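You operate a simulated robot arm through the tools that you are given. There is no shell and no other tool.

The job below is to be done with a simulated robot arm. You get a single attempt, and the scene is never put back.

TASK
Put things in order on the corner table top. At the end: the black relay is on the grey grease tin; the yellow plug stands on top of the brown small carton; the orange relay is on the flat red plate; the white relay stands where the black relay stood; whatever was shut is shut again. Leave all else as you found it, and nothing knocked over.

It is judged by the outcome, as a careful person would: the job done as asked, and still so three seconds after it is handed in. It fails if anything else is knocked over, pushed out of place, dropped, spilled or broken.

THE ROBOT
A 7-joint arm with a two-finger parallel gripper, fixed in place. Base frame: the origin is on the floor under the middle of its stand, x ahead of it, y to its left, z up. Units: m, degrees, N and s.
With the tool pointing down near the work surface it reaches from about 0.3 to 0.7 m from the base axis. Its first joint turns from -66.0 to 66.0 degrees. Payload 1.57 kg.
The TCP is the grasp point between the finger pads, 0.03 m short of the fingertips. In the tool frame z runs along the fingers and y along their closing line. Largest opening 0.11 m; finger width 0.024, thickness 0.012; the body of the gripper, 0.048 by 0.112 m, starts 0.078 m behind the TCP.
Orientation is told as [roll, pitch, yaw] about the base's x, y, z axes, in that order, counted from this pose: with the fingers straight down and closing along the base's y, the tool's x points along the base's -x, its y along +y and its z along -z.

THE INTERFACE
- The arm moves only by the tool nudge_tool. Its argument "targets" is a list of rows, each an object (a shift or turn left out is 0, a gripper value left out holds the last) with "xyz": the shift along the base's x, y, z in units of 100 mm (1.0 is 100 mm), a list of three; "dr": the turn, a rotation vector about the base's x, y, z in units of 60 degrees (1.0 is 60 degrees), a list of three; "hand": the gripper command, from -1 (fully open) to 1 (shut), values between in proportion. In form: [{"xyz": [dx, dy, dz], "dr": [wx, wy, wz], "hand": hand}, ...]. A call has 1 to 20 rows; each row is the pose to reach, as a shift and turn from the pose commanded when the call began. A call with a number of a shift or a turn outside -1 to 1 is refused whole. A row lasts 0.2 s, in which the tool goes at most 0.05 m and 8.6 degrees; a call with a longer step from one row to the next is refused whole, and so is a gripper value outside its range. Where a pose cannot be reached the arm comes as near as it can. A force on the tool above 40 N (or 10 N above the force at the start of the call, whichever is more), or a blocked arm, ends the call early, and 0.2 s more pass. The fingers move at their own pace (about 0.108 m/s each) and stop on an object; they squeeze with about 27 N. The grip force told is the motor's: it shows also when the fingers shut on nothing. Time passes only in rows, and 0.2 s behind the last, so rows that repeat a pose let the fingers close. The reply holds the time, the measured pose of the TCP, the force on the tool along the base axes, the opening and the grip force, in the units named above and with some noise, with the torque about the TCP (base axes, N m) and any sound that the robot's microphone picked up.
- Cameras (640 x 400 px; columns grow to the right, rows downward): "scene" is fixed at [0.1665, -0.3928, 1.4051]; the picture's right is [0.76, -0.66, 0.00], its down [-0.36, -0.42, -0.83] and it looks along [0.55, 0.63, -0.55] (base axes); focal length 326 px, centre (320, 200). "wrist" rides on the gripper at [0.07, 0.016, -0.141] in the tool frame; the picture's right is [-0.23, 0.97, 0.00], its down [-0.86, -0.20, -0.48] and it looks along [-0.47, -0.11, 0.88] (tool axes); focal length 222 px, centre (320, 200).
- grab_frame(camera): a new picture of that camera. The clock stands still meanwhile.
- pixel_to_xyz(camera, pixels): there is no depth. For up to 12 entries [column, row, z] of the newest picture of that camera ("zoom" is the newest enlarged one), the place [x, y] in the base frame at which the ray of that pixel passes the height z, good to about 0.002 m. The clock stands still meanwhile.
- enlarge(camera, box): a new picture of the part [left, top, right, bottom] of that camera's present view, enlarged. The clock stands still meanwhile.
- hand_in(): hands the job in; it is judged then, once.

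Unless the task says otherwise, let go and move clear before handing in.

The tools are called after "Emit:" by a JSON object that holds its "api" and its "payload". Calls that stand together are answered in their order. nudge_tool: Moves the arm, as the interface text tells. Its arguments: {"type":"object","properties":{"targets":{"type":"array","items":{"type":"object","properties":{"xyz":{"type":"array","items":{"type":"number"}},"dr":{"type":"array","items":{"type":"number"}},"hand":{"type":"number"}}}}},"required":["targets"]} The other tools are called the same way: grab_frame (camera) takes a picture; pixel_to_xyz (camera, pixels) gives the place at which the rays of pixels pass given heights; enlarge (camera, box) takes an enlarged picture of a part of a camera's view; hand_in () hands the job in.

At the start:

```text
t: 0.0
ee_pos: [0.3386, -0.0128, 1.1986]
tcp_rot: [0.0, 0.0, 0.0]
wrist_force: [0.1, 0.3, 0.7]
moment: [0.0, 0.01, -0.04]
finger_gap: 0.11
gripper_force: 0.0
```

scene: 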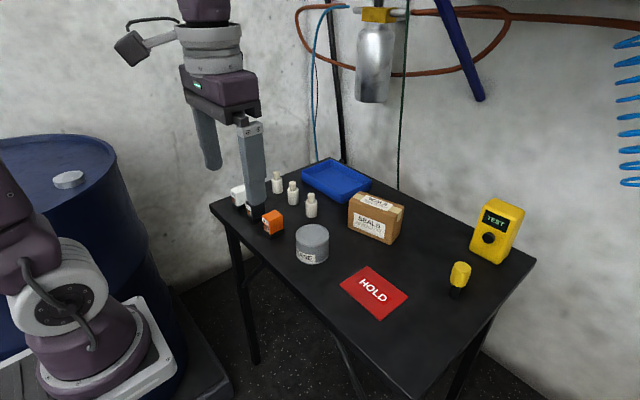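
wrist: 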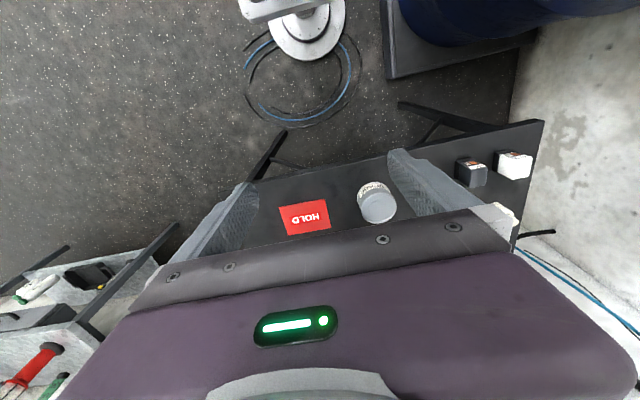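

The scene picture shows the table with the white relay near (238,195), something dark behind the finger near (255,212), the orange relay at (272,222), the grey tin at (312,244), the carton at (376,217), the red plate at (374,292) and the yellow plug at (460,280). I'll take enlarged views before moving anything.

Emit:
{"api": "enlarge", "payload": {"camera": "scene", "box": [200, 150, 360, 270]}}

Emit:
{"api": "enlarge", "payload": {"camera": "scene", "box": [330, 170, 540, 330]}}

Emit:
{"api": "enlarge", "payload": {"camera": "wrist", "box": [230, 110, 550, 310]}}

```text
3.33 times, centred on (280, 210) of scene
```

zoom: 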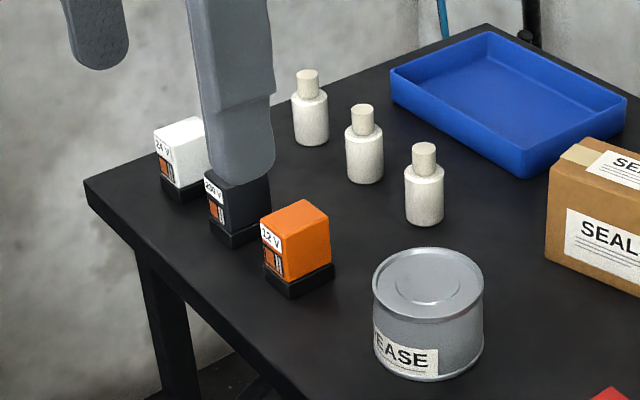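

```text
2.50 times, centred on (435, 250) of scene
```

zoom: 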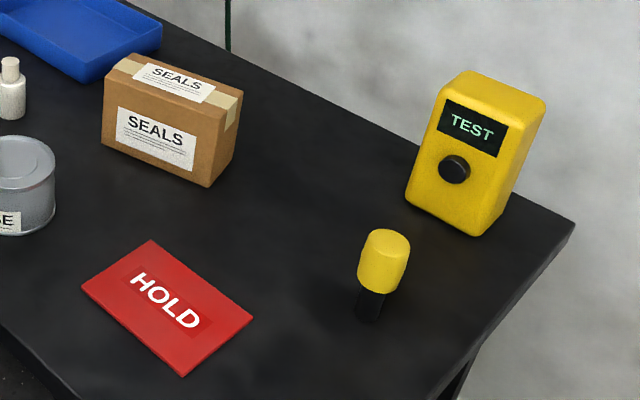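

```text
2.00 times, centred on (390, 210) of wrist
```

zoom: 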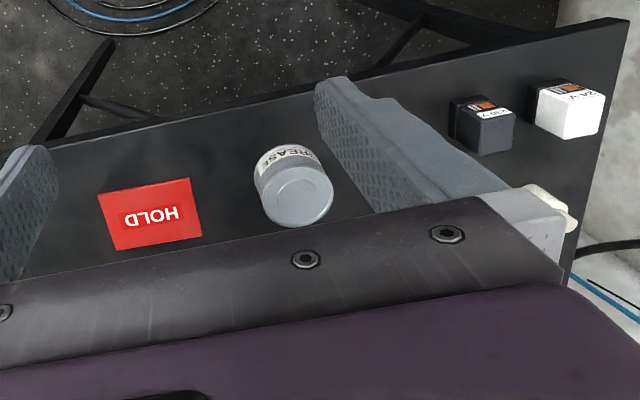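

The pictures show the relays "24 V" (white), "230 V" (black, partly behind the finger) and "12 V" (orange), plus the HOLD plate in both views. I'll find the table height by intersecting the plate-corner rays from both cameras at several heights.

Emit:
{"api": "pixel_to_xyz", "payload": {"camera": "scene", "pixels": [[339.8, 285.2, 0.7], [339.8, 285.2, 0.8], [339.8, 285.2, 0.9], [367.4, 266, 0.7], [367.4, 266, 0.8], [367.4, 266, 0.9], [408.2, 297.2, 0.7], [408.2, 297.2, 0.8], [408.2, 297.2, 0.9], [379.8, 320.4, 0.7], [379.8, 320.4, 0.8], [379.8, 320.4, 0.9]]}}

Emit:
{"api": "pixel_to_xyz", "payload": {"camera": "wrist", "pixels": [[279, 207, 0.7], [279, 207, 0.8], [279, 207, 0.9], [325, 199, 0.7], [325, 199, 0.8], [325, 199, 0.9], [331.5, 228, 0.7], [331.5, 228, 0.8], [331.5, 228, 0.9], [286.5, 235, 0.7], [286.5, 235, 0.8], [286.5, 235, 0.9]]}}

```text
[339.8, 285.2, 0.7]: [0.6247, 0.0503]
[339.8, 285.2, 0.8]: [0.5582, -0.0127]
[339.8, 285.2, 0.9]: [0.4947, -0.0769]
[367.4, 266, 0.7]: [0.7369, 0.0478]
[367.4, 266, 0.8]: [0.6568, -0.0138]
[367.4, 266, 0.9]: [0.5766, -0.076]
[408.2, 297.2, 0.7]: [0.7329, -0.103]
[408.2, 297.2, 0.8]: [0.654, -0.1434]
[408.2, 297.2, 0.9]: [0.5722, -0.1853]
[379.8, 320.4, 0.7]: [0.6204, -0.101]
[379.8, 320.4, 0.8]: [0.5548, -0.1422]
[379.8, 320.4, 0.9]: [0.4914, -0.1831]
```

```text
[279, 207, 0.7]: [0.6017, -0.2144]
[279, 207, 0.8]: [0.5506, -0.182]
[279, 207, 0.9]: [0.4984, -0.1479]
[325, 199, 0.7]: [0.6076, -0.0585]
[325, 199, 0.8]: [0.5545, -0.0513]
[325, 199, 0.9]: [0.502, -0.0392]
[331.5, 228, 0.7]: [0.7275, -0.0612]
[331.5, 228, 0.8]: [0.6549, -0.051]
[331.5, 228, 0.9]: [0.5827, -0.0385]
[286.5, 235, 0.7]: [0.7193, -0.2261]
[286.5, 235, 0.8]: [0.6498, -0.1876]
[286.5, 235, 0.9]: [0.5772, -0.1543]
```

Corresponding plate corners agree at z ≈ 0.852, so the table top is at about 0.85. I'll raise the tool 0.1 m so the finger stops hiding the black relay at (255,212), then look again.

Emit:
{"api": "nudge_tool", "payload": {"targets": [{"xyz": [0, 0.2, 0.3]}, {"xyz": [0, 0.4, 0.6]}, {"xyz": [0, 0.6, 0.9]}, {"xyz": [0, 0.6, 0.9]}]}}

Emit:
{"api": "grab_frame", "payload": {"camera": "scene"}}

Emit:
{"api": "grab_frame", "payload": {"camera": "wrist"}}

Emit:
{"api": "enlarge", "payload": {"camera": "scene", "box": [215, 165, 335, 270]}}

```text
t: 1.0
ee_pos: [0.3367, 0.0472, 1.2887]
tcp_rot: [0.0, 0.0, 0.1]
wrist_force: [-0.5, 0.8, 0.1]
moment: [0.02, -0.02, -0.03]
finger_gap: 0.1099
gripper_force: 0.1
```

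```text
taken
```

scene: 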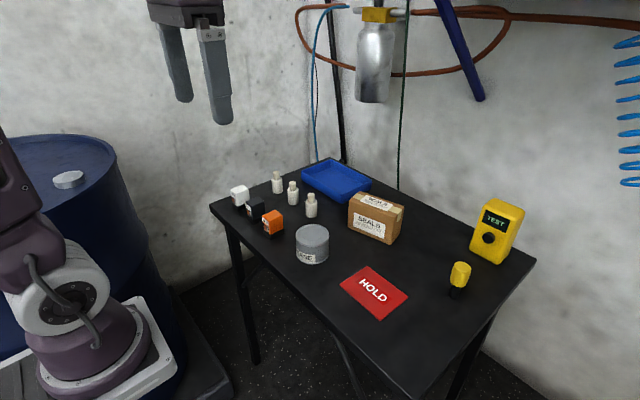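

```text
taken
```

wrist: 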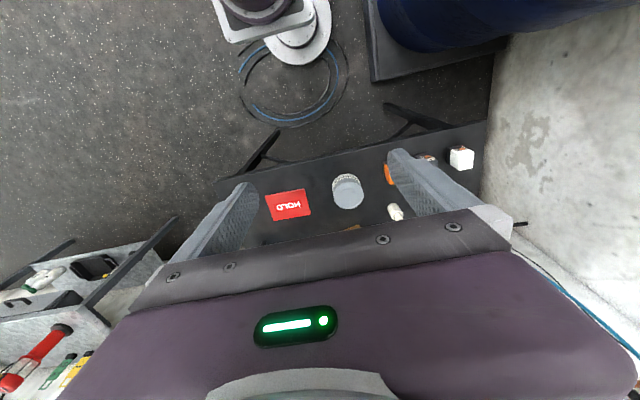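

```text
3.81 times, centred on (275, 218) of scene
```

zoom: 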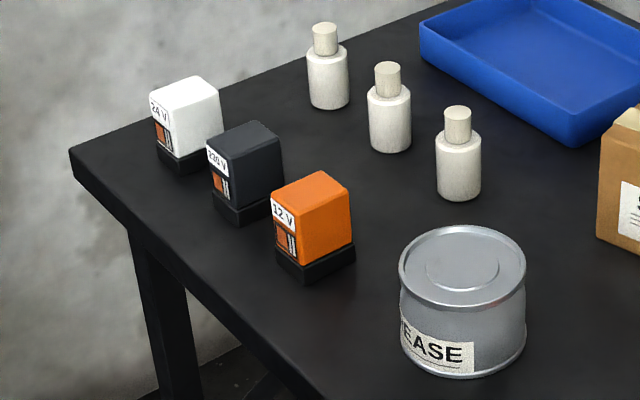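

The black relay is now visible at zoom (245,170), next to the white one at (185,122) and the orange one at (312,225). I'll convert base corners and top corners of each object into base-frame coordinates.

Emit:
{"api": "pixel_to_xyz", "payload": {"camera": "zoom", "pixels": [[276, 265, 0.85], [305, 284, 0.85], [356, 258, 0.85], [212, 210, 0.85], [236, 226, 0.85], [156, 158, 0.85], [181, 173, 0.85], [227, 152, 0.85], [399, 345, 0.85], [463, 378, 0.85], [526, 345, 0.85], [462, 265, 0.92]]}}

Emit:
{"api": "pixel_to_xyz", "payload": {"camera": "zoom", "pixels": [[271, 192, 0.9], [322, 170, 0.9], [350, 187, 0.9], [297, 210, 0.9], [271, 192, 0.92], [322, 170, 0.92], [350, 187, 0.92], [297, 210, 0.92], [399, 265, 0.91], [526, 265, 0.91], [462, 226, 0.91], [462, 306, 0.91]]}}

```text
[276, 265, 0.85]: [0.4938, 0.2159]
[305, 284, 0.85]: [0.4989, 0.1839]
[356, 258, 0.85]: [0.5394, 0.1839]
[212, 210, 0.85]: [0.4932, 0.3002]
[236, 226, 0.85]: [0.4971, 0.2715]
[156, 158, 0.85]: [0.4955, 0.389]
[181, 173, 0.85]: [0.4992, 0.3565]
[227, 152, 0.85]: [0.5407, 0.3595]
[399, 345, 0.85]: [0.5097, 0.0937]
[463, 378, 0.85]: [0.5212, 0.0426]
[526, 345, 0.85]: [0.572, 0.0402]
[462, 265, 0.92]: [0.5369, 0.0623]
```

```text
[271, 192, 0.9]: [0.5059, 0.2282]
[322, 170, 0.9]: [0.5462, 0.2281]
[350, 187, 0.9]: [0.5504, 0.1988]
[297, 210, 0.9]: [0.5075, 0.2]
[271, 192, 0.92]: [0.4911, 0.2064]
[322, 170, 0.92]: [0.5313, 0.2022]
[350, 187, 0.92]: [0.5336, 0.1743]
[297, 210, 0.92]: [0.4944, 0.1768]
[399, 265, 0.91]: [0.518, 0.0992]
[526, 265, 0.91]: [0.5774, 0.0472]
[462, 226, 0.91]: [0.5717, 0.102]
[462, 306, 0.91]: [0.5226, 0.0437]
```

The relays are about 0.042 (x) × 0.030 (y) × 0.064 high, at roughly (0.518, 0.199), (0.517, 0.287) and (0.518, 0.373); the tin centre is near (0.547, 0.073) with its top at about 0.91. Next I'll measure the carton, plug, plate and bottles.

Emit:
{"api": "enlarge", "payload": {"camera": "scene", "box": [330, 180, 420, 250]}}

Emit:
{"api": "enlarge", "payload": {"camera": "scene", "box": [420, 190, 540, 310]}}

```text
5.71 times, centred on (375, 215) of scene
```

zoom: 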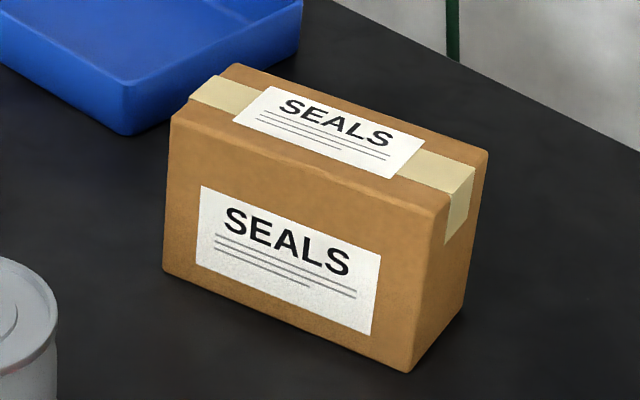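

```text
3.33 times, centred on (480, 250) of scene
```

zoom: 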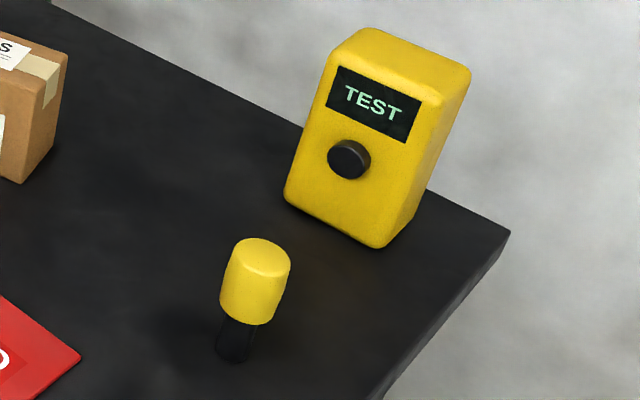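

The carton is a closed box with tape across the top, and the plug has a yellow cap on a narrow black foot at zoom (235,355). I'll convert their corners at candidate heights.

Emit:
{"api": "pixel_to_xyz", "payload": {"camera": "zoom", "pixels": [[235, 363, 0.85], [216, 352, 0.85], [249, 360, 0.85], [263, 255, 0.91], [263, 255, 0.92], [263, 255, 0.93], [231, 245, 0.92], [292, 262, 0.92], [263, 238, 0.92], [263, 278, 0.92], [510, 232, 0.85], [385, 398, 0.85]]}}

Emit:
{"api": "pixel_to_xyz", "payload": {"camera": "scene", "pixels": [[347.5, 227.6, 0.85], [390.2, 245.3, 0.85], [399.9, 234.6, 0.85], [348.9, 200.3, 0.92], [395.5, 216.9, 0.92], [404.4, 206.8, 0.92], [359.9, 191, 0.92], [348.9, 200.3, 0.94], [395.5, 216.9, 0.94], [404.4, 206.8, 0.94], [359.9, 191, 0.94]]}}

```text
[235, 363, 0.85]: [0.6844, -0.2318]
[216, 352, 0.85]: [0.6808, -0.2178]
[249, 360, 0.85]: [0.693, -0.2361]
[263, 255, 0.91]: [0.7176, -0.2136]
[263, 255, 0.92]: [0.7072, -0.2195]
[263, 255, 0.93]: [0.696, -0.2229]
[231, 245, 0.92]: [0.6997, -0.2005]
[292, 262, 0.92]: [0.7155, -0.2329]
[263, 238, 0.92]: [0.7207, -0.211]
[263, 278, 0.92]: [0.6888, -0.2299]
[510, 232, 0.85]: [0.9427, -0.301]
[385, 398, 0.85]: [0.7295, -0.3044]
```

```text
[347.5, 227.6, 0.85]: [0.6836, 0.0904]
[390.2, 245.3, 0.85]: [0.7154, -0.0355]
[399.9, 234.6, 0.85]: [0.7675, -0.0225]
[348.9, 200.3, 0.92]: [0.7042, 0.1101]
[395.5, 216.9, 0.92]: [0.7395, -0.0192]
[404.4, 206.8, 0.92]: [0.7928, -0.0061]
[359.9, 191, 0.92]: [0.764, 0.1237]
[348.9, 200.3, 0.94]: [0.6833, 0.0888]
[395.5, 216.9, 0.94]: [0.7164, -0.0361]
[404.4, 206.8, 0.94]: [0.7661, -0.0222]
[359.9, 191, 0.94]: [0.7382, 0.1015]
```

Carton top is at z ≈ 0.94 with corners (0.683,0.089), (0.716,-0.036), (0.766,-0.022), (0.738,0.10); plug foot is near (0.69,-0.225) with its top at about 0.933. I'll locate the bottles and tray and start moving toward the black relay, staying high.

Emit:
{"api": "pixel_to_xyz", "payload": {"camera": "scene", "pixels": [[277.1, 193.9, 0.85], [293.4, 205.4, 0.85], [311.5, 218, 0.85], [311.2, 193.5, 0.92], [311.2, 193.5, 0.94], [311.2, 193.5, 0.96], [276.5, 172, 0.94], [210, 212, 0.85]]}}

Emit:
{"api": "nudge_tool", "payload": {"targets": [{"xyz": [0.2, 0.25, -0.25]}, {"xyz": [0.4, 0.5, -0.5]}, {"xyz": [0.6, 0.75, -0.75]}, {"xyz": [0.8, 1.0, -1.0]}]}}

Emit:
{"api": "nudge_tool", "payload": {"targets": [{"xyz": [0.2, 0.25, -0.1]}, {"xyz": [0.4, 0.5, -0.2]}, {"xyz": [0.6, 0.75, -0.3]}, {"xyz": [0.8, 1.0, -0.4]}, {"xyz": [0.8, 1.0, -0.4]}]}}

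Emit:
{"api": "grab_frame", "payload": {"camera": "wrist"}}

Emit:
{"api": "grab_frame", "payload": {"camera": "scene"}}

```text
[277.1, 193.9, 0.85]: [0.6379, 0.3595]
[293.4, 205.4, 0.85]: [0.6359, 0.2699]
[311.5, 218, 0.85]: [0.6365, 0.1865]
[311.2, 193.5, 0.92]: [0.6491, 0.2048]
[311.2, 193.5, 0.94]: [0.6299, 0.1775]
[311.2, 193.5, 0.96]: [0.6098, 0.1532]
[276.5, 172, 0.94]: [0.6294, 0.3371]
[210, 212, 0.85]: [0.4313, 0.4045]
```

```text
t: 2.0
ee_pos: [0.4199, 0.1463, 1.1899]
tcp_rot: [0.0, 0.0, 0.0]
wrist_force: [-0.1, 0.0, -0.1]
moment: [-0.03, 0.05, -0.03]
finger_gap: 0.11
gripper_force: 0.1
```

```text
t: 3.2
ee_pos: [0.4974, 0.248, 1.1483]
tcp_rot: [0.1, 0.0, 0.1]
wrist_force: [0.5, -0.5, 0.4]
moment: [0.0, 0.0, 0.03]
finger_gap: 0.1099
gripper_force: 0.1
```

```text
taken
```

wrist: 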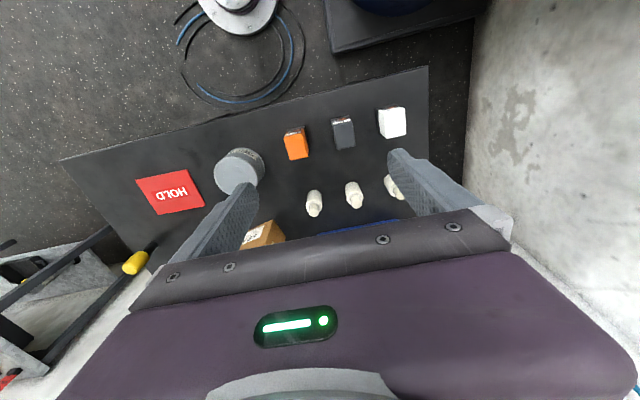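

```text
taken
```

scene: 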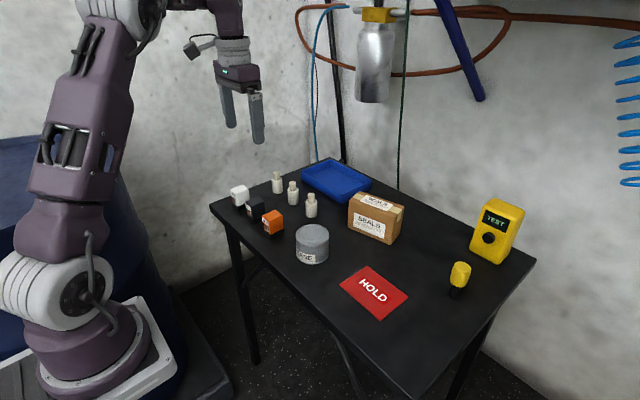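

The wrist view now shows all three relays (white (392,122), black (343,132), orange (296,143)), the three bottles and the tin. I'll enlarge to refine the positions.

Emit:
{"api": "enlarge", "payload": {"camera": "wrist", "box": [200, 95, 420, 225]}}

```text
2.91 times, centred on (310, 160) of wrist
```

zoom: 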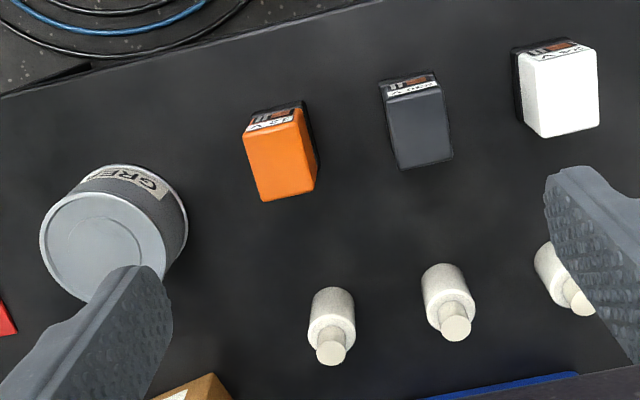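

Top faces are clear: orange (243,137)-(317,190), black (390,98)-(453,160), white (528,63)-(599,125) in the zoom. I'll convert the corners at z ≈ 0.914.

Emit:
{"api": "pixel_to_xyz", "payload": {"camera": "zoom", "pixels": [[244, 136, 0.914], [301, 121, 0.914], [317, 189, 0.914], [264, 202, 0.914], [391, 99, 0.914], [441, 86, 0.914], [453, 159, 0.914], [401, 169, 0.914], [528, 63, 0.914], [595, 48, 0.914], [599, 125, 0.914], [542, 138, 0.914]]}}

Emit:
{"api": "pixel_to_xyz", "payload": {"camera": "zoom", "pixels": [[40, 238, 0.91], [104, 192, 0.91], [167, 260, 0.91], [104, 246, 0.91], [330, 351, 0.935], [455, 327, 0.935], [330, 295, 0.85], [441, 272, 0.85]]}}

```text
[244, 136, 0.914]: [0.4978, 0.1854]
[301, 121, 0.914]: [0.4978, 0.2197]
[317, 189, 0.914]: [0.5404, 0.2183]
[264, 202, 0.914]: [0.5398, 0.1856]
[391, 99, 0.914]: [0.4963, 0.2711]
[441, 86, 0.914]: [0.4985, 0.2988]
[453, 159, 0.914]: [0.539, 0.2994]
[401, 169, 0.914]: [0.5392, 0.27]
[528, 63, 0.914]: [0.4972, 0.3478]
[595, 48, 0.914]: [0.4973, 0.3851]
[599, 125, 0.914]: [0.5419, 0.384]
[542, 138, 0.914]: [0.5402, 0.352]
```

```text
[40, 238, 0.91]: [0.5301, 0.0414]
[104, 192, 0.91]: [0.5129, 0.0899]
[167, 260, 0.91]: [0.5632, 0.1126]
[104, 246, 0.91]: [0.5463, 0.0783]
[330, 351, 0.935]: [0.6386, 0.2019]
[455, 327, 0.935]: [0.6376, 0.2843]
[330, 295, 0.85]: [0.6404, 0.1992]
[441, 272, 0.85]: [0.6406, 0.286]
```

Refined centres: orange (0.519, 0.202), black (0.518, 0.285), white (0.519, 0.368), tin (0.547, 0.075). Neighbour relays limit the fingers, so I'll set the opening to about 0.058 and move to directly above the black relay.

Emit:
{"api": "nudge_tool", "payload": {"targets": [{"xyz": [0.07, 0.13, -0.3], "hand": -0.05}, {"xyz": [0.14, 0.26, -0.6], "hand": -0.05}, {"xyz": [0.194, 0.378, -0.9], "hand": -0.05}, {"xyz": [0.194, 0.378, -0.9], "hand": -0.05}]}}

Emit:
{"api": "enlarge", "payload": {"camera": "wrist", "box": [200, 70, 440, 230]}}

Emit:
{"api": "enlarge", "payload": {"camera": "scene", "box": [200, 100, 340, 250]}}

```text
t: 4.2
ee_pos: [0.5157, 0.2867, 1.0589]
tcp_rot: [0.0, 0.0, 0.0]
wrist_force: [-0.4, 0.4, 0.0]
moment: [-0.01, -0.01, 0.0]
finger_gap: 0.0579
gripper_force: 0.0
```

```text
2.50 times, centred on (320, 150) of wrist
```

zoom: 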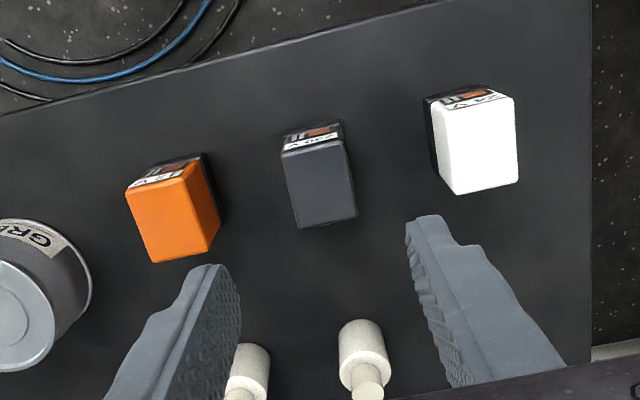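

```text
2.67 times, centred on (270, 175) of scene
```

zoom: 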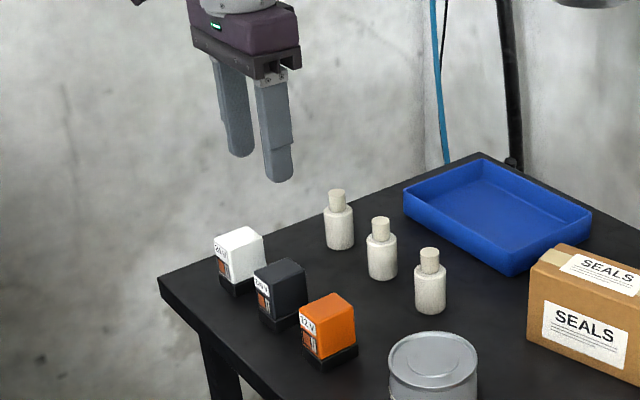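

The gripper is above the black relay, whose top is at wrist zoom (282,152)-(357,217). I'll check its position and any slight rotation from this closer view.

Emit:
{"api": "pixel_to_xyz", "payload": {"camera": "wrist", "pixels": [[304.8, 130.8, 0.914], [330, 126, 0.914], [334.8, 156.8, 0.914], [312, 161.6, 0.914], [366, 113.2, 0.914], [397.6, 109.2, 0.914], [399.6, 142.8, 0.914], [374.4, 148, 0.914]]}}

```text
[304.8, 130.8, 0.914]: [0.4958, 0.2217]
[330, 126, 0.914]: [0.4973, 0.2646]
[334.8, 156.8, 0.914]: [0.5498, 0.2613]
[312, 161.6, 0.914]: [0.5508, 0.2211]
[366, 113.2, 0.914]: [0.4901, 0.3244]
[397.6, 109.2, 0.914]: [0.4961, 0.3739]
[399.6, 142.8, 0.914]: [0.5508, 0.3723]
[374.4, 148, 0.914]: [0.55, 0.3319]
```

Those values don't fit, because the last wrist grab was from the earlier pose. I'll take a fresh wrist frame and repeat.

Emit:
{"api": "grab_frame", "payload": {"camera": "wrist"}}

Emit:
{"api": "pixel_to_xyz", "payload": {"camera": "wrist", "pixels": [[304.8, 130.8, 0.914], [330, 126, 0.914], [334.8, 156.8, 0.914], [312, 161.6, 0.914], [366, 113.2, 0.914], [397.6, 109.2, 0.914], [399.6, 142.8, 0.914], [374.4, 148, 0.914]]}}

```text
taken
```

wrist: 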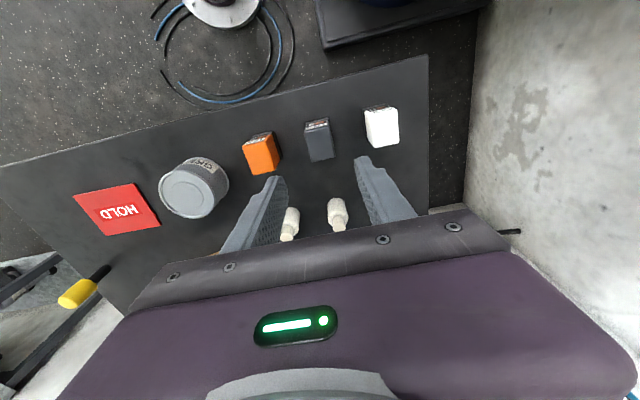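

```text
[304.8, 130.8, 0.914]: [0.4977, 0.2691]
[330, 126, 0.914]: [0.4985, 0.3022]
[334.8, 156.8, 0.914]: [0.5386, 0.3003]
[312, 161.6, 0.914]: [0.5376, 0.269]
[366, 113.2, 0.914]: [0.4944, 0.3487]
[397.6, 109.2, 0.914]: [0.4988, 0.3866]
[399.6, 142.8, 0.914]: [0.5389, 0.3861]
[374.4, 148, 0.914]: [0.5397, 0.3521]
```

The black relay is centred at (0.518, 0.285) and square to the axes, right below the tool. I'll descend to TCP z ≈ 0.90 with the 0.058 opening.

Emit:
{"api": "nudge_tool", "payload": {"targets": [{"xyz": [0, 0, -0.3]}, {"xyz": [0, 0, -0.6]}, {"xyz": [0, 0, -0.9]}, {"xyz": [0, 0, -1.0]}]}}

Emit:
{"api": "nudge_tool", "payload": {"targets": [{"xyz": [0, 0, -0.2]}, {"xyz": [0, 0, -0.4]}, {"xyz": [0, 0, -0.586]}, {"xyz": [0, 0, -0.586]}]}}

Emit:
{"api": "grab_frame", "payload": {"camera": "wrist"}}

Emit:
{"api": "enlarge", "payload": {"camera": "scene", "box": [200, 130, 340, 250]}}

```text
t: 5.2
ee_pos: [0.5162, 0.2864, 0.9595]
tcp_rot: [0.0, -0.1, 0.0]
wrist_force: [-1.0, 0.2, 0.0]
moment: [0.01, -0.02, 0.01]
finger_gap: 0.0578
gripper_force: 0.1
```

```text
t: 6.2
ee_pos: [0.5173, 0.285, 0.9002]
tcp_rot: [0.0, 0.0, 0.0]
wrist_force: [-0.1, 0.5, 0.3]
moment: [-0.01, 0.0, -0.02]
finger_gap: 0.058
gripper_force: 0.0
```

```text
taken
```

wrist: 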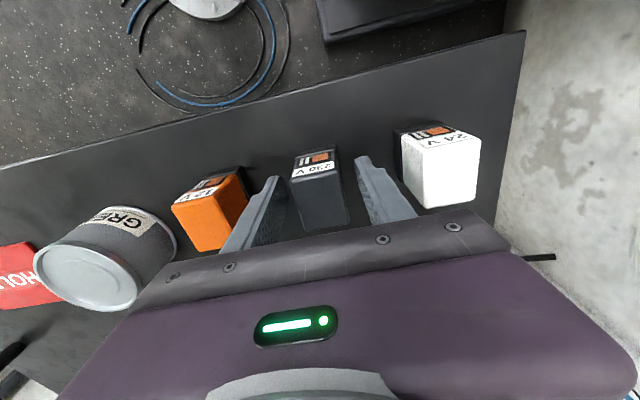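

```text
3.33 times, centred on (270, 190) of scene
```

zoom: 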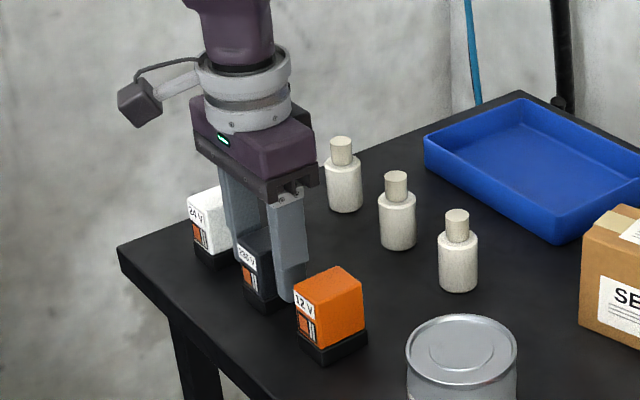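

The black relay sits between the two fingers with clearance from both neighbours (wrist picture around (318,185)). I'll close the gripper and hold.

Emit:
{"api": "nudge_tool", "payload": {"targets": [{"xyz": [0, 0, 0], "hand": 1}, {"xyz": [0, 0, 0], "hand": 1}, {"xyz": [0, 0, 0], "hand": 1}, {"xyz": [0, 0, 0], "hand": 1}]}}

Emit:
{"api": "grab_frame", "payload": {"camera": "wrist"}}

```text
t: 7.2
ee_pos: [0.5168, 0.2851, 0.9003]
tcp_rot: [0.0, 0.0, 0.0]
wrist_force: [-0.5, 0.2, 0.7]
moment: [0.04, 0.0, -0.01]
finger_gap: 0.0337
gripper_force: 26.6
```

```text
taken
```

wrist: 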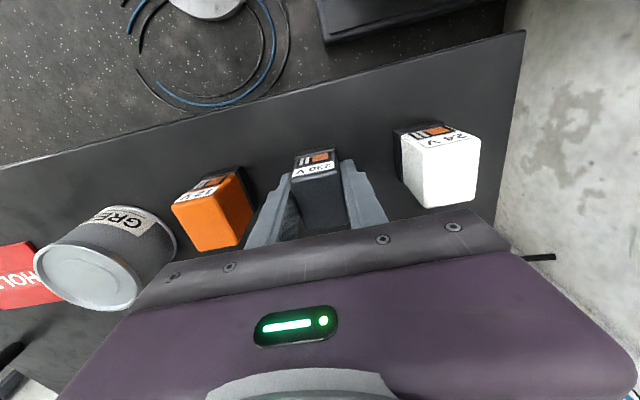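

The grip holds at 0.0337 m with 26.6 N. I'll lift slowly 2 cm and check that the relay comes away whole.

Emit:
{"api": "nudge_tool", "payload": {"targets": [{"xyz": [0, 0, 0.05]}, {"xyz": [0, 0, 0.1]}, {"xyz": [0, 0, 0.2]}, {"xyz": [0, 0, 0.2]}]}}

Emit:
{"api": "enlarge", "payload": {"camera": "scene", "box": [220, 160, 330, 250]}}

```text
t: 8.2
ee_pos: [0.5167, 0.2844, 0.9224]
tcp_rot: [-0.1, -0.1, -0.1]
wrist_force: [-0.2, 0.0, -1.5]
moment: [-0.01, 0.0, -0.03]
finger_gap: 0.0335
gripper_force: 26.8
```

```text
4.44 times, centred on (275, 205) of scene
```

zoom: 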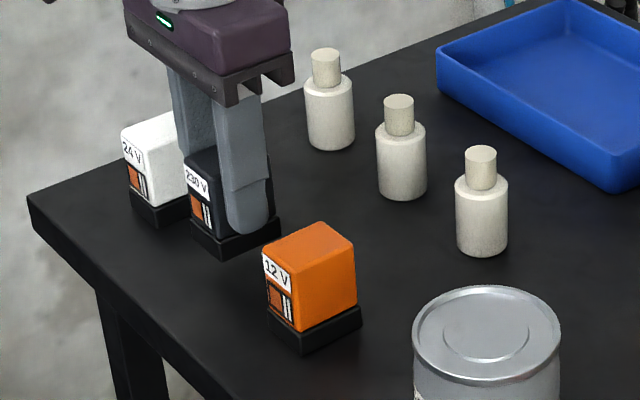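

The relay lifted whole, black base included (zoom (235,235)). I'll raise it another 0.1 m and then carry it toward the tin.

Emit:
{"api": "nudge_tool", "payload": {"targets": [{"xyz": [0, 0, 0.25]}, {"xyz": [0, 0, 0.5]}, {"xyz": [0, 0, 0.75]}, {"xyz": [0, 0, 1.0]}]}}

Emit:
{"api": "nudge_tool", "payload": {"targets": [{"xyz": [0.05, -0.25, 0]}, {"xyz": [0.1, -0.5, 0]}, {"xyz": [0.15, -0.75, 0]}, {"xyz": [0.19, -1.0, 0]}, {"xyz": [0.19, -1.0, 0]}]}}

Emit:
{"api": "grab_frame", "payload": {"camera": "wrist"}}

Emit:
{"api": "grab_frame", "payload": {"camera": "scene"}}

```text
t: 9.2
ee_pos: [0.5199, 0.2857, 1.0215]
tcp_rot: [0.0, -0.1, 0.1]
wrist_force: [0.9, 0.4, -0.7]
moment: [0.0, -0.02, -0.01]
finger_gap: 0.0337
gripper_force: 26.6
```

```text
t: 10.4
ee_pos: [0.5365, 0.185, 1.0193]
tcp_rot: [0.1, -0.1, -0.1]
wrist_force: [-0.2, 0.0, -1.6]
moment: [0.01, -0.01, 0.01]
finger_gap: 0.0334
gripper_force: 27.2
```

```text
taken
```

wrist: 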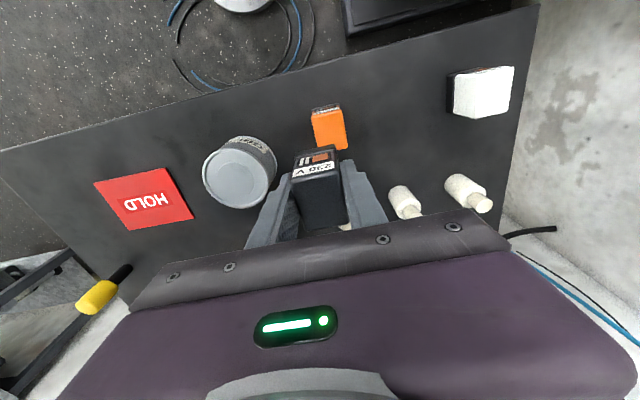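

```text
taken
```

scene: 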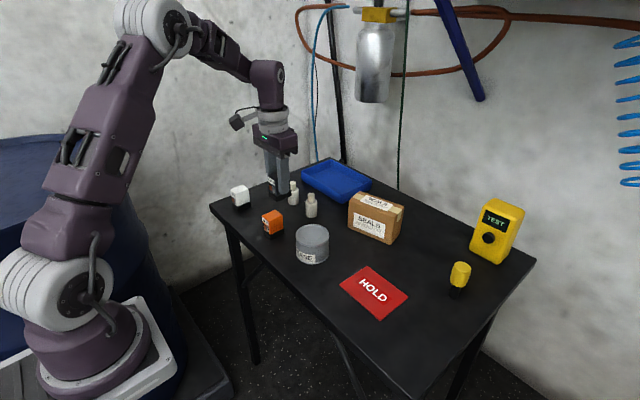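

The relay is held upright, and the tin top is in clear wrist view near (237,178). I'll enlarge to fix the tin's centre and height.

Emit:
{"api": "enlarge", "payload": {"camera": "wrist", "box": [190, 125, 290, 215]}}

```text
4.44 times, centred on (240, 170) of wrist
```

zoom: 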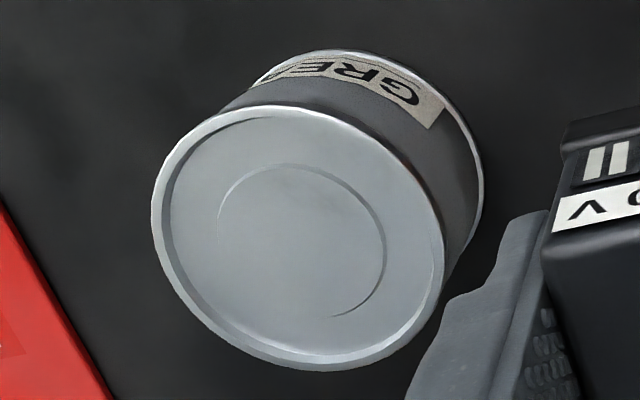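

The lid has a raised rim with a shallow recessed panel; the lid outline spans zoom columns 151-444 and rows 104-371. I'll convert centre and outline points at candidate heights.

Emit:
{"api": "pixel_to_xyz", "payload": {"camera": "zoom", "pixels": [[297.5, 237.5, 0.905], [297.5, 237.5, 0.91], [297.5, 237.5, 0.915], [151, 205, 0.91], [444, 270, 0.91], [265, 104, 0.91], [325, 371, 0.91], [330, 50, 0.85], [484, 185, 0.85]]}}

```text
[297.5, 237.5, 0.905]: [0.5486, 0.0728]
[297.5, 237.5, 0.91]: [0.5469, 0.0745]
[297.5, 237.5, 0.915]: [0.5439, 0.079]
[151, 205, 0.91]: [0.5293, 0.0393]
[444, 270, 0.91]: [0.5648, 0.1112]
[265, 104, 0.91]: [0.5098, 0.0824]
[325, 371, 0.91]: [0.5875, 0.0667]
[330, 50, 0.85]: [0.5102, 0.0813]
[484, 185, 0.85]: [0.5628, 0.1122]
```

The tin is confirmed: centre (0.5475, 0.0745), top z ≈ 0.91, radius ≈ 0.039. I'll carry the relay above its centre, then lower to just above contact.

Emit:
{"api": "nudge_tool", "payload": {"targets": [{"xyz": [0.03, -0.25, 0]}, {"xyz": [0.06, -0.5, 0]}, {"xyz": [0.08, -0.75, 0]}, {"xyz": [0.1, -1.0, 0]}]}}

Emit:
{"api": "nudge_tool", "payload": {"targets": [{"xyz": [0.005, -0.105, -0.1]}, {"xyz": [0.005, -0.105, -0.25]}, {"xyz": [0.005, -0.105, -0.4]}, {"xyz": [0.005, -0.105, -0.5]}, {"xyz": [0.005, -0.105, -0.5]}]}}

Emit:
{"api": "grab_frame", "payload": {"camera": "wrist"}}

Emit:
{"api": "enlarge", "payload": {"camera": "scene", "box": [260, 160, 370, 280]}}

```text
t: 11.4
ee_pos: [0.5457, 0.0859, 1.0202]
tcp_rot: [0.0, 0.0, 0.0]
wrist_force: [0.3, -0.6, -1.3]
moment: [0.01, -0.01, 0.0]
finger_gap: 0.0334
gripper_force: 27.0
```

```text
t: 12.6
ee_pos: [0.5474, 0.0746, 0.969]
tcp_rot: [0.0, 0.1, 0.0]
wrist_force: [-0.2, 0.5, -1.5]
moment: [0.02, 0.02, 0.01]
finger_gap: 0.0333
gripper_force: 26.9
```

```text
taken
```

wrist: 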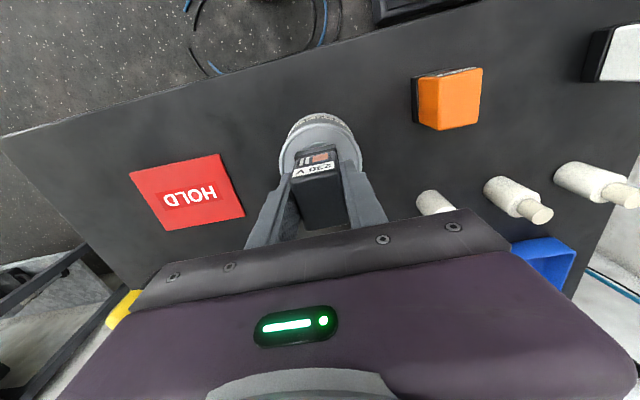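

```text
3.33 times, centred on (315, 220) of scene
```

zoom: 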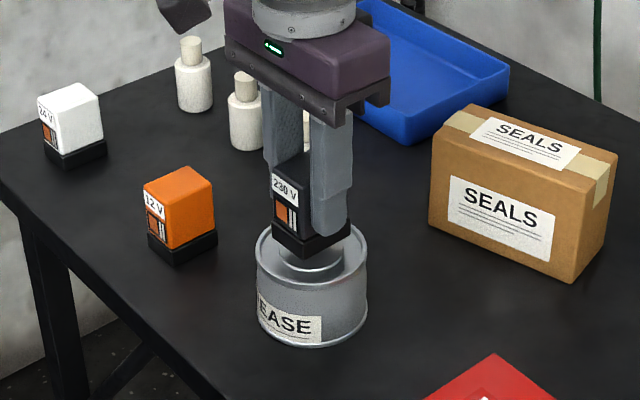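

The black relay hovers about 1 cm over the middle of the lid (zoom (310,245)). I'll lower in small steps and watch the force.

Emit:
{"api": "nudge_tool", "payload": {"targets": [{"xyz": [0, 0, -0.03]}, {"xyz": [0, 0, -0.06]}, {"xyz": [0, 0, -0.08]}, {"xyz": [0, 0, -0.08]}]}}

```text
t: 13.6
ee_pos: [0.5467, 0.0751, 0.9618]
tcp_rot: [0.0, 0.0, -0.1]
wrist_force: [-0.6, 0.0, -0.9]
moment: [0.02, -0.01, 0.0]
finger_gap: 0.0335
gripper_force: 26.8
```

The force is still only the relay's weight (about -1 N), so there is no contact yet. I'll go on in 1 mm steps.

Emit:
{"api": "nudge_tool", "payload": {"targets": [{"xyz": [0, 0, -0.01]}, {"xyz": [0, 0, -0.02]}, {"xyz": [0, 0, -0.02]}]}}

Emit:
{"api": "nudge_tool", "payload": {"targets": [{"xyz": [0, 0, -0.01]}, {"xyz": [0, 0, -0.01]}]}}

Emit:
{"api": "enlarge", "payload": {"camera": "scene", "box": [280, 190, 350, 270]}}

```text
t: 14.4
ee_pos: [0.5467, 0.0742, 0.9603]
tcp_rot: [0.0, -0.1, 0.0]
wrist_force: [-0.2, 0.0, 10.8]
moment: [-0.01, 0.11, -0.04]
finger_gap: 0.0338
gripper_force: 27.3
```

```text
t: 15.0
ee_pos: [0.5477, 0.0729, 0.9607]
tcp_rot: [0.0, -0.2, -0.1]
wrist_force: [0.0, -1.9, 24.7]
moment: [-0.09, 0.08, 0.01]
finger_gap: 0.0338
gripper_force: 27.1
```

```text
5.00 times, centred on (315, 230) of scene
```

zoom: 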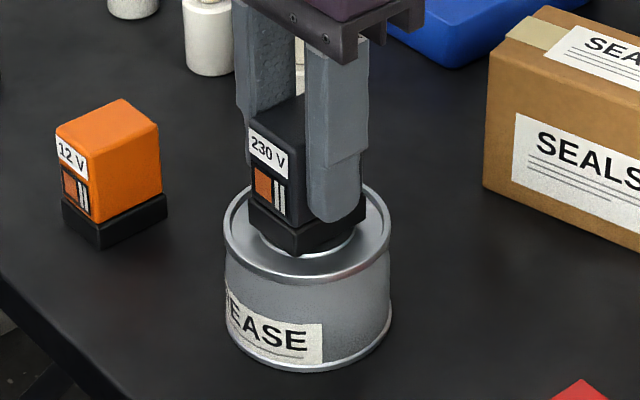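

The relay rests on the lid: contact force is 24.7 N at TCP z ≈ 0.960. I'll back off 1.5 mm to relieve the push and then open the fingers.

Emit:
{"api": "nudge_tool", "payload": {"targets": [{"xyz": [0, 0, 0.01]}, {"xyz": [0, 0, 0.015]}, {"xyz": [0, 0, 0.015]}]}}

```text
t: 15.8
ee_pos: [0.5457, 0.0758, 0.9589]
tcp_rot: [0.0, -0.1, 0.0]
wrist_force: [2.3, -2.4, 8.7]
moment: [-0.03, -0.26, -0.05]
finger_gap: 0.0335
gripper_force: 27.1
```

Residual push is 8.7 N; I'll raise another 0.5 mm and open.

Emit:
{"api": "nudge_tool", "payload": {"targets": [{"xyz": [0, 0, 0.005]}, {"xyz": [0, 0, 0.005], "hand": 0.2}, {"xyz": [0, 0, 0.005], "hand": 0.0}, {"xyz": [0, 0, 0.005], "hand": -0.1}, {"xyz": [0, 0, 0.005], "hand": -0.1}]}}

Emit:
{"api": "enlarge", "payload": {"camera": "scene", "box": [280, 190, 350, 270]}}

```text
t: 17.0
ee_pos: [0.5469, 0.0749, 0.9618]
tcp_rot: [-0.1, -0.1, -0.1]
wrist_force: [0.2, 0.3, -0.2]
moment: [0.01, 0.02, -0.02]
finger_gap: 0.0606
gripper_force: 0.1
```

```text
5.00 times, centred on (315, 230) of scene
```

zoom: 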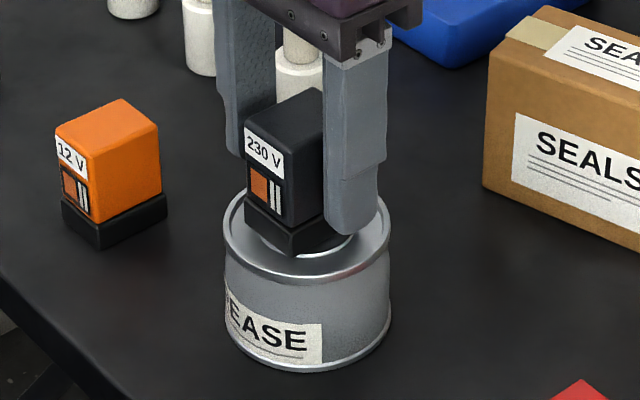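

The black relay stands free on the tin, fingers open at 0.0606. I'll rise straight up and head for the white relay.

Emit:
{"api": "nudge_tool", "payload": {"targets": [{"xyz": [0, 0, 0.15]}, {"xyz": [0, 0, 0.4]}, {"xyz": [0, 0, 0.7]}, {"xyz": [0, 0, 1.0]}]}}

Emit:
{"api": "nudge_tool", "payload": {"targets": [{"xyz": [-0.05, 0.3, 0]}, {"xyz": [-0.1, 0.6, 0]}, {"xyz": [-0.15, 1.0, 0]}]}}

Emit:
{"api": "nudge_tool", "payload": {"targets": [{"xyz": [-0.05, 0.3, 0]}, {"xyz": [-0.1, 0.6, 0]}, {"xyz": [-0.14, 1.0, 0]}]}}

Emit:
{"api": "nudge_tool", "payload": {"targets": [{"xyz": [0, 0.3, 0]}, {"xyz": [0, 0.6, 0]}, {"xyz": [0, 0.935, 0]}, {"xyz": [0, 0.935, 0]}]}}

Emit:
{"api": "grab_frame", "payload": {"camera": "wrist"}}

Emit:
{"api": "grab_frame", "payload": {"camera": "scene"}}

Emit:
{"api": "enlarge", "payload": {"camera": "wrist", "box": [240, 80, 420, 220]}}

```text
t: 18.0
ee_pos: [0.5466, 0.0755, 1.0607]
tcp_rot: [0.1, 0.0, 0.1]
wrist_force: [-0.5, 1.0, 0.3]
moment: [0.02, 0.03, 0.01]
finger_gap: 0.0604
gripper_force: 0.1
```

```text
t: 18.8
ee_pos: [0.5321, 0.1746, 1.0606]
tcp_rot: [-0.1, 0.0, 0.0]
wrist_force: [0.8, 0.1, -0.6]
moment: [0.0, 0.02, 0.03]
finger_gap: 0.0606
gripper_force: 0.1
```

```text
t: 19.6
ee_pos: [0.5173, 0.2761, 1.0616]
tcp_rot: [-0.1, 0.0, -0.1]
wrist_force: [0.0, 0.1, 0.0]
moment: [0.0, -0.01, -0.03]
finger_gap: 0.0606
gripper_force: 0.1
```

```text
t: 20.6
ee_pos: [0.5144, 0.3693, 1.0624]
tcp_rot: [0.0, 0.0, 0.1]
wrist_force: [-0.1, -0.7, -1.5]
moment: [-0.03, 0.02, -0.01]
finger_gap: 0.0603
gripper_force: 0.0
```

```text
taken
```

wrist: 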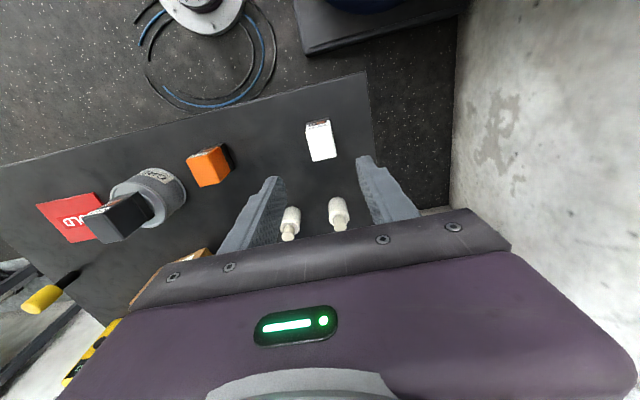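

```text
taken
```

scene: 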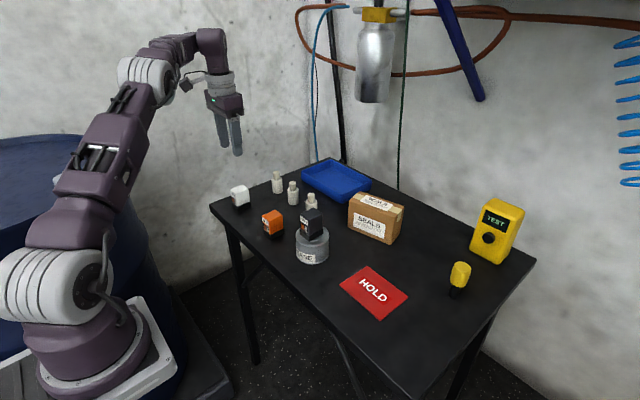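

```text
2.86 times, centred on (330, 150) of wrist
```

zoom: 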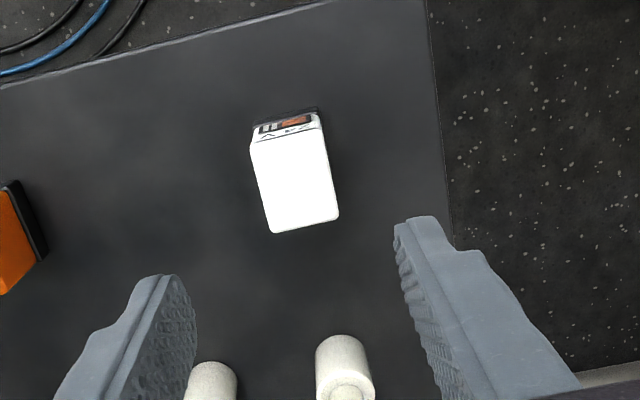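

The black relay stands on the tin in the scene picture at (311,222), and the white relay is below the tool. I'll refine the white relay's top corners from this zoom.

Emit:
{"api": "pixel_to_xyz", "payload": {"camera": "zoom", "pixels": [[252, 143, 0.914], [322, 128, 0.914], [339, 218, 0.914], [271, 234, 0.914]]}}

```text
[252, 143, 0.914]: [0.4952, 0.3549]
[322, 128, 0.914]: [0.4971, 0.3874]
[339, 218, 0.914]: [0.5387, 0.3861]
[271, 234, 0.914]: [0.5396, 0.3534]
```

The white relay's centre is (0.518, 0.370). I'll shift 2 mm and descend to TCP z ≈ 0.90.

Emit:
{"api": "nudge_tool", "payload": {"targets": [{"xyz": [-0.005, 0.02, -0.3]}, {"xyz": [-0.005, 0.02, -0.6]}, {"xyz": [-0.005, 0.02, -0.9]}, {"xyz": [-0.005, 0.02, -1.0]}]}}

Emit:
{"api": "nudge_tool", "payload": {"targets": [{"xyz": [0, 0, -0.2]}, {"xyz": [0, 0, -0.4]}, {"xyz": [0, 0, -0.6]}, {"xyz": [0, 0, -0.61]}]}}

Emit:
{"api": "grab_frame", "payload": {"camera": "wrist"}}

Emit:
{"api": "enlarge", "payload": {"camera": "scene", "box": [200, 140, 330, 250]}}

```text
t: 21.6
ee_pos: [0.5171, 0.371, 0.9615]
tcp_rot: [0.0, 0.0, 0.0]
wrist_force: [0.2, -0.2, -0.2]
moment: [-0.02, 0.01, 0.01]
finger_gap: 0.0604
gripper_force: 0.1
```

```text
t: 22.6
ee_pos: [0.5162, 0.3695, 0.8988]
tcp_rot: [0.1, 0.0, 0.1]
wrist_force: [-0.2, 0.3, -0.2]
moment: [0.0, 0.01, 0.01]
finger_gap: 0.0605
gripper_force: 0.1
```

```text
taken
```

wrist: 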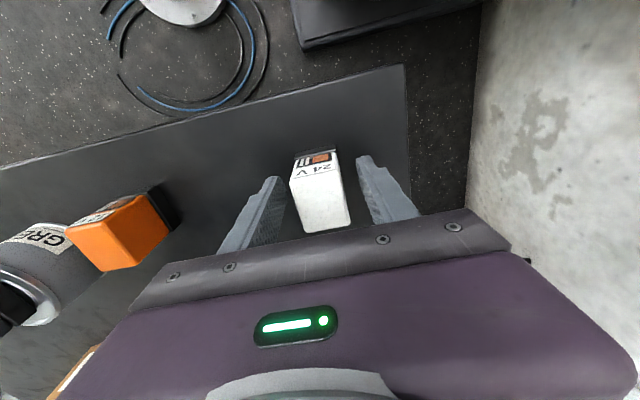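

```text
3.64 times, centred on (265, 195) of scene
```

zoom: 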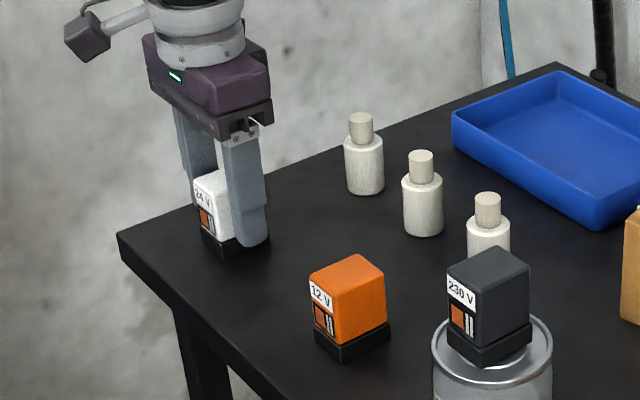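

The fingers straddle the white relay with clearance on both sides. I'll close, and then lift 2 cm.

Emit:
{"api": "nudge_tool", "payload": {"targets": [{"xyz": [0, 0, 0], "hand": 1}, {"xyz": [0, 0, 0], "hand": 1}, {"xyz": [0, 0, 0], "hand": 1}, {"xyz": [0, 0, 0], "hand": 1}]}}

Emit:
{"api": "nudge_tool", "payload": {"targets": [{"xyz": [0, 0, 0.05]}, {"xyz": [0, 0, 0.1]}, {"xyz": [0, 0, 0.2]}, {"xyz": [0, 0, 0.2]}]}}

Emit:
{"api": "grab_frame", "payload": {"camera": "wrist"}}

Emit:
{"api": "enlarge", "payload": {"camera": "scene", "box": [200, 140, 330, 250]}}

```text
t: 23.6
ee_pos: [0.5171, 0.3702, 0.8987]
tcp_rot: [0.0, 0.0, 0.0]
wrist_force: [-0.3, 0.2, 0.0]
moment: [0.02, 0.02, 0.01]
finger_gap: 0.0336
gripper_force: 27.3
```

```text
t: 24.6
ee_pos: [0.5172, 0.3698, 0.9193]
tcp_rot: [0.0, 0.0, 0.0]
wrist_force: [0.5, 0.4, -0.8]
moment: [0.01, 0.01, 0.02]
finger_gap: 0.0337
gripper_force: 27.2
```

```text
taken
```

wrist: 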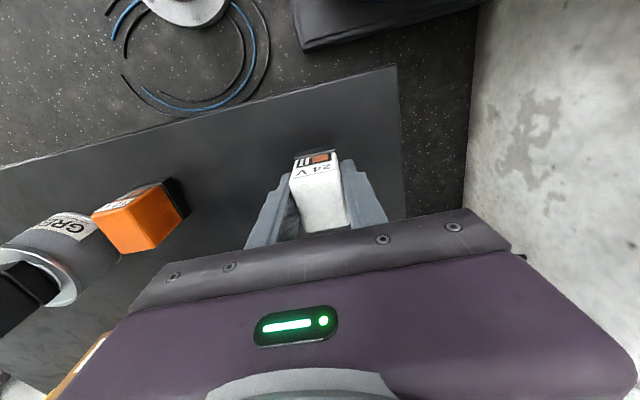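

```text
3.64 times, centred on (265, 195) of scene
```

zoom: 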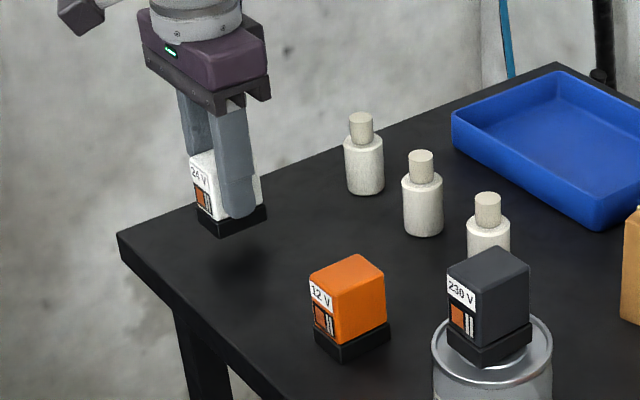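

The white relay is lifted cleanly and sits in the grip like the black one did. I'll carry it 85 mm in -y to the black relay's old spot (0.518, 0.285) and lower it.

Emit:
{"api": "nudge_tool", "payload": {"targets": [{"xyz": [0, -0.15, 0.2]}, {"xyz": [0, -0.4, 0.2]}, {"xyz": [0, -0.65, 0.2]}, {"xyz": [0, -0.85, 0.2]}, {"xyz": [0, -0.85, 0.2]}, {"xyz": [0, -0.85, 0.0]}, {"xyz": [0, -0.85, -0.12]}, {"xyz": [0, -0.85, -0.16]}, {"xyz": [0, -0.85, -0.16]}]}}

Emit:
{"api": "grab_frame", "payload": {"camera": "wrist"}}

Emit:
{"api": "enlarge", "payload": {"camera": "scene", "box": [200, 140, 330, 250]}}

```text
t: 26.6
ee_pos: [0.517, 0.2843, 0.9039]
tcp_rot: [0.1, 0.1, 0.0]
wrist_force: [0.2, -0.5, -1.4]
moment: [-0.07, 0.0, 0.0]
finger_gap: 0.0332
gripper_force: 27.4
```

```text
taken
```

wrist: 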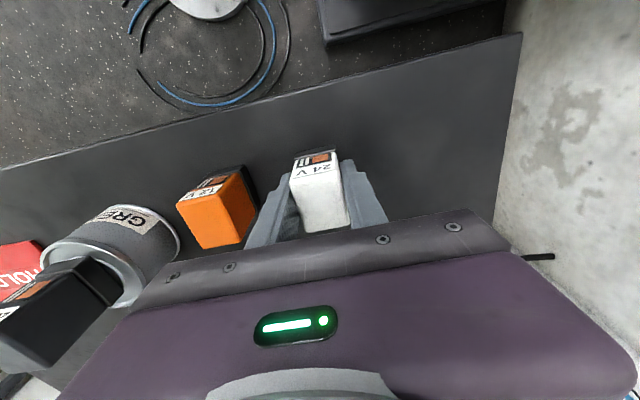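

```text
3.64 times, centred on (265, 195) of scene
```

zoom: 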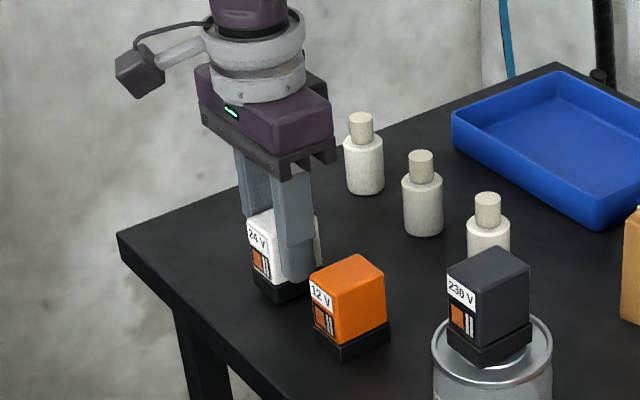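

The white relay hovers about 4 mm over the old black spot, no contact yet (-1.4 N). I'll lower 3 mm and then feel for contact.

Emit:
{"api": "nudge_tool", "payload": {"targets": [{"xyz": [0, 0, -0.015]}, {"xyz": [0, 0, -0.03]}, {"xyz": [0, 0, -0.03]}]}}

Emit:
{"api": "nudge_tool", "payload": {"targets": [{"xyz": [0, 0, -0.01]}, {"xyz": [0, 0, -0.01]}]}}

```text
t: 27.4
ee_pos: [0.5162, 0.2857, 0.9027]
tcp_rot: [0.0, 0.0, 0.0]
wrist_force: [0.4, 0.1, -0.2]
moment: [-0.01, 0.01, 0.0]
finger_gap: 0.0335
gripper_force: 27.1
```

```text
t: 28.0
ee_pos: [0.5173, 0.2844, 0.8999]
tcp_rot: [0.0, 0.0, 0.0]
wrist_force: [-0.4, -0.1, -1.2]
moment: [-0.01, -0.06, -0.02]
finger_gap: 0.0336
gripper_force: 26.3
```

At commanded z 0.900 still no load; another 0.5-1 mm.

Emit:
{"api": "nudge_tool", "payload": {"targets": [{"xyz": [0, 0, -0.005]}, {"xyz": [0, 0, -0.005]}]}}

```text
t: 28.6
ee_pos: [0.5173, 0.2856, 0.8997]
tcp_rot: [0.0, 0.0, 0.0]
wrist_force: [0.3, -0.2, -0.8]
moment: [0.0, -0.03, 0.04]
finger_gap: 0.0334
gripper_force: 26.7
```

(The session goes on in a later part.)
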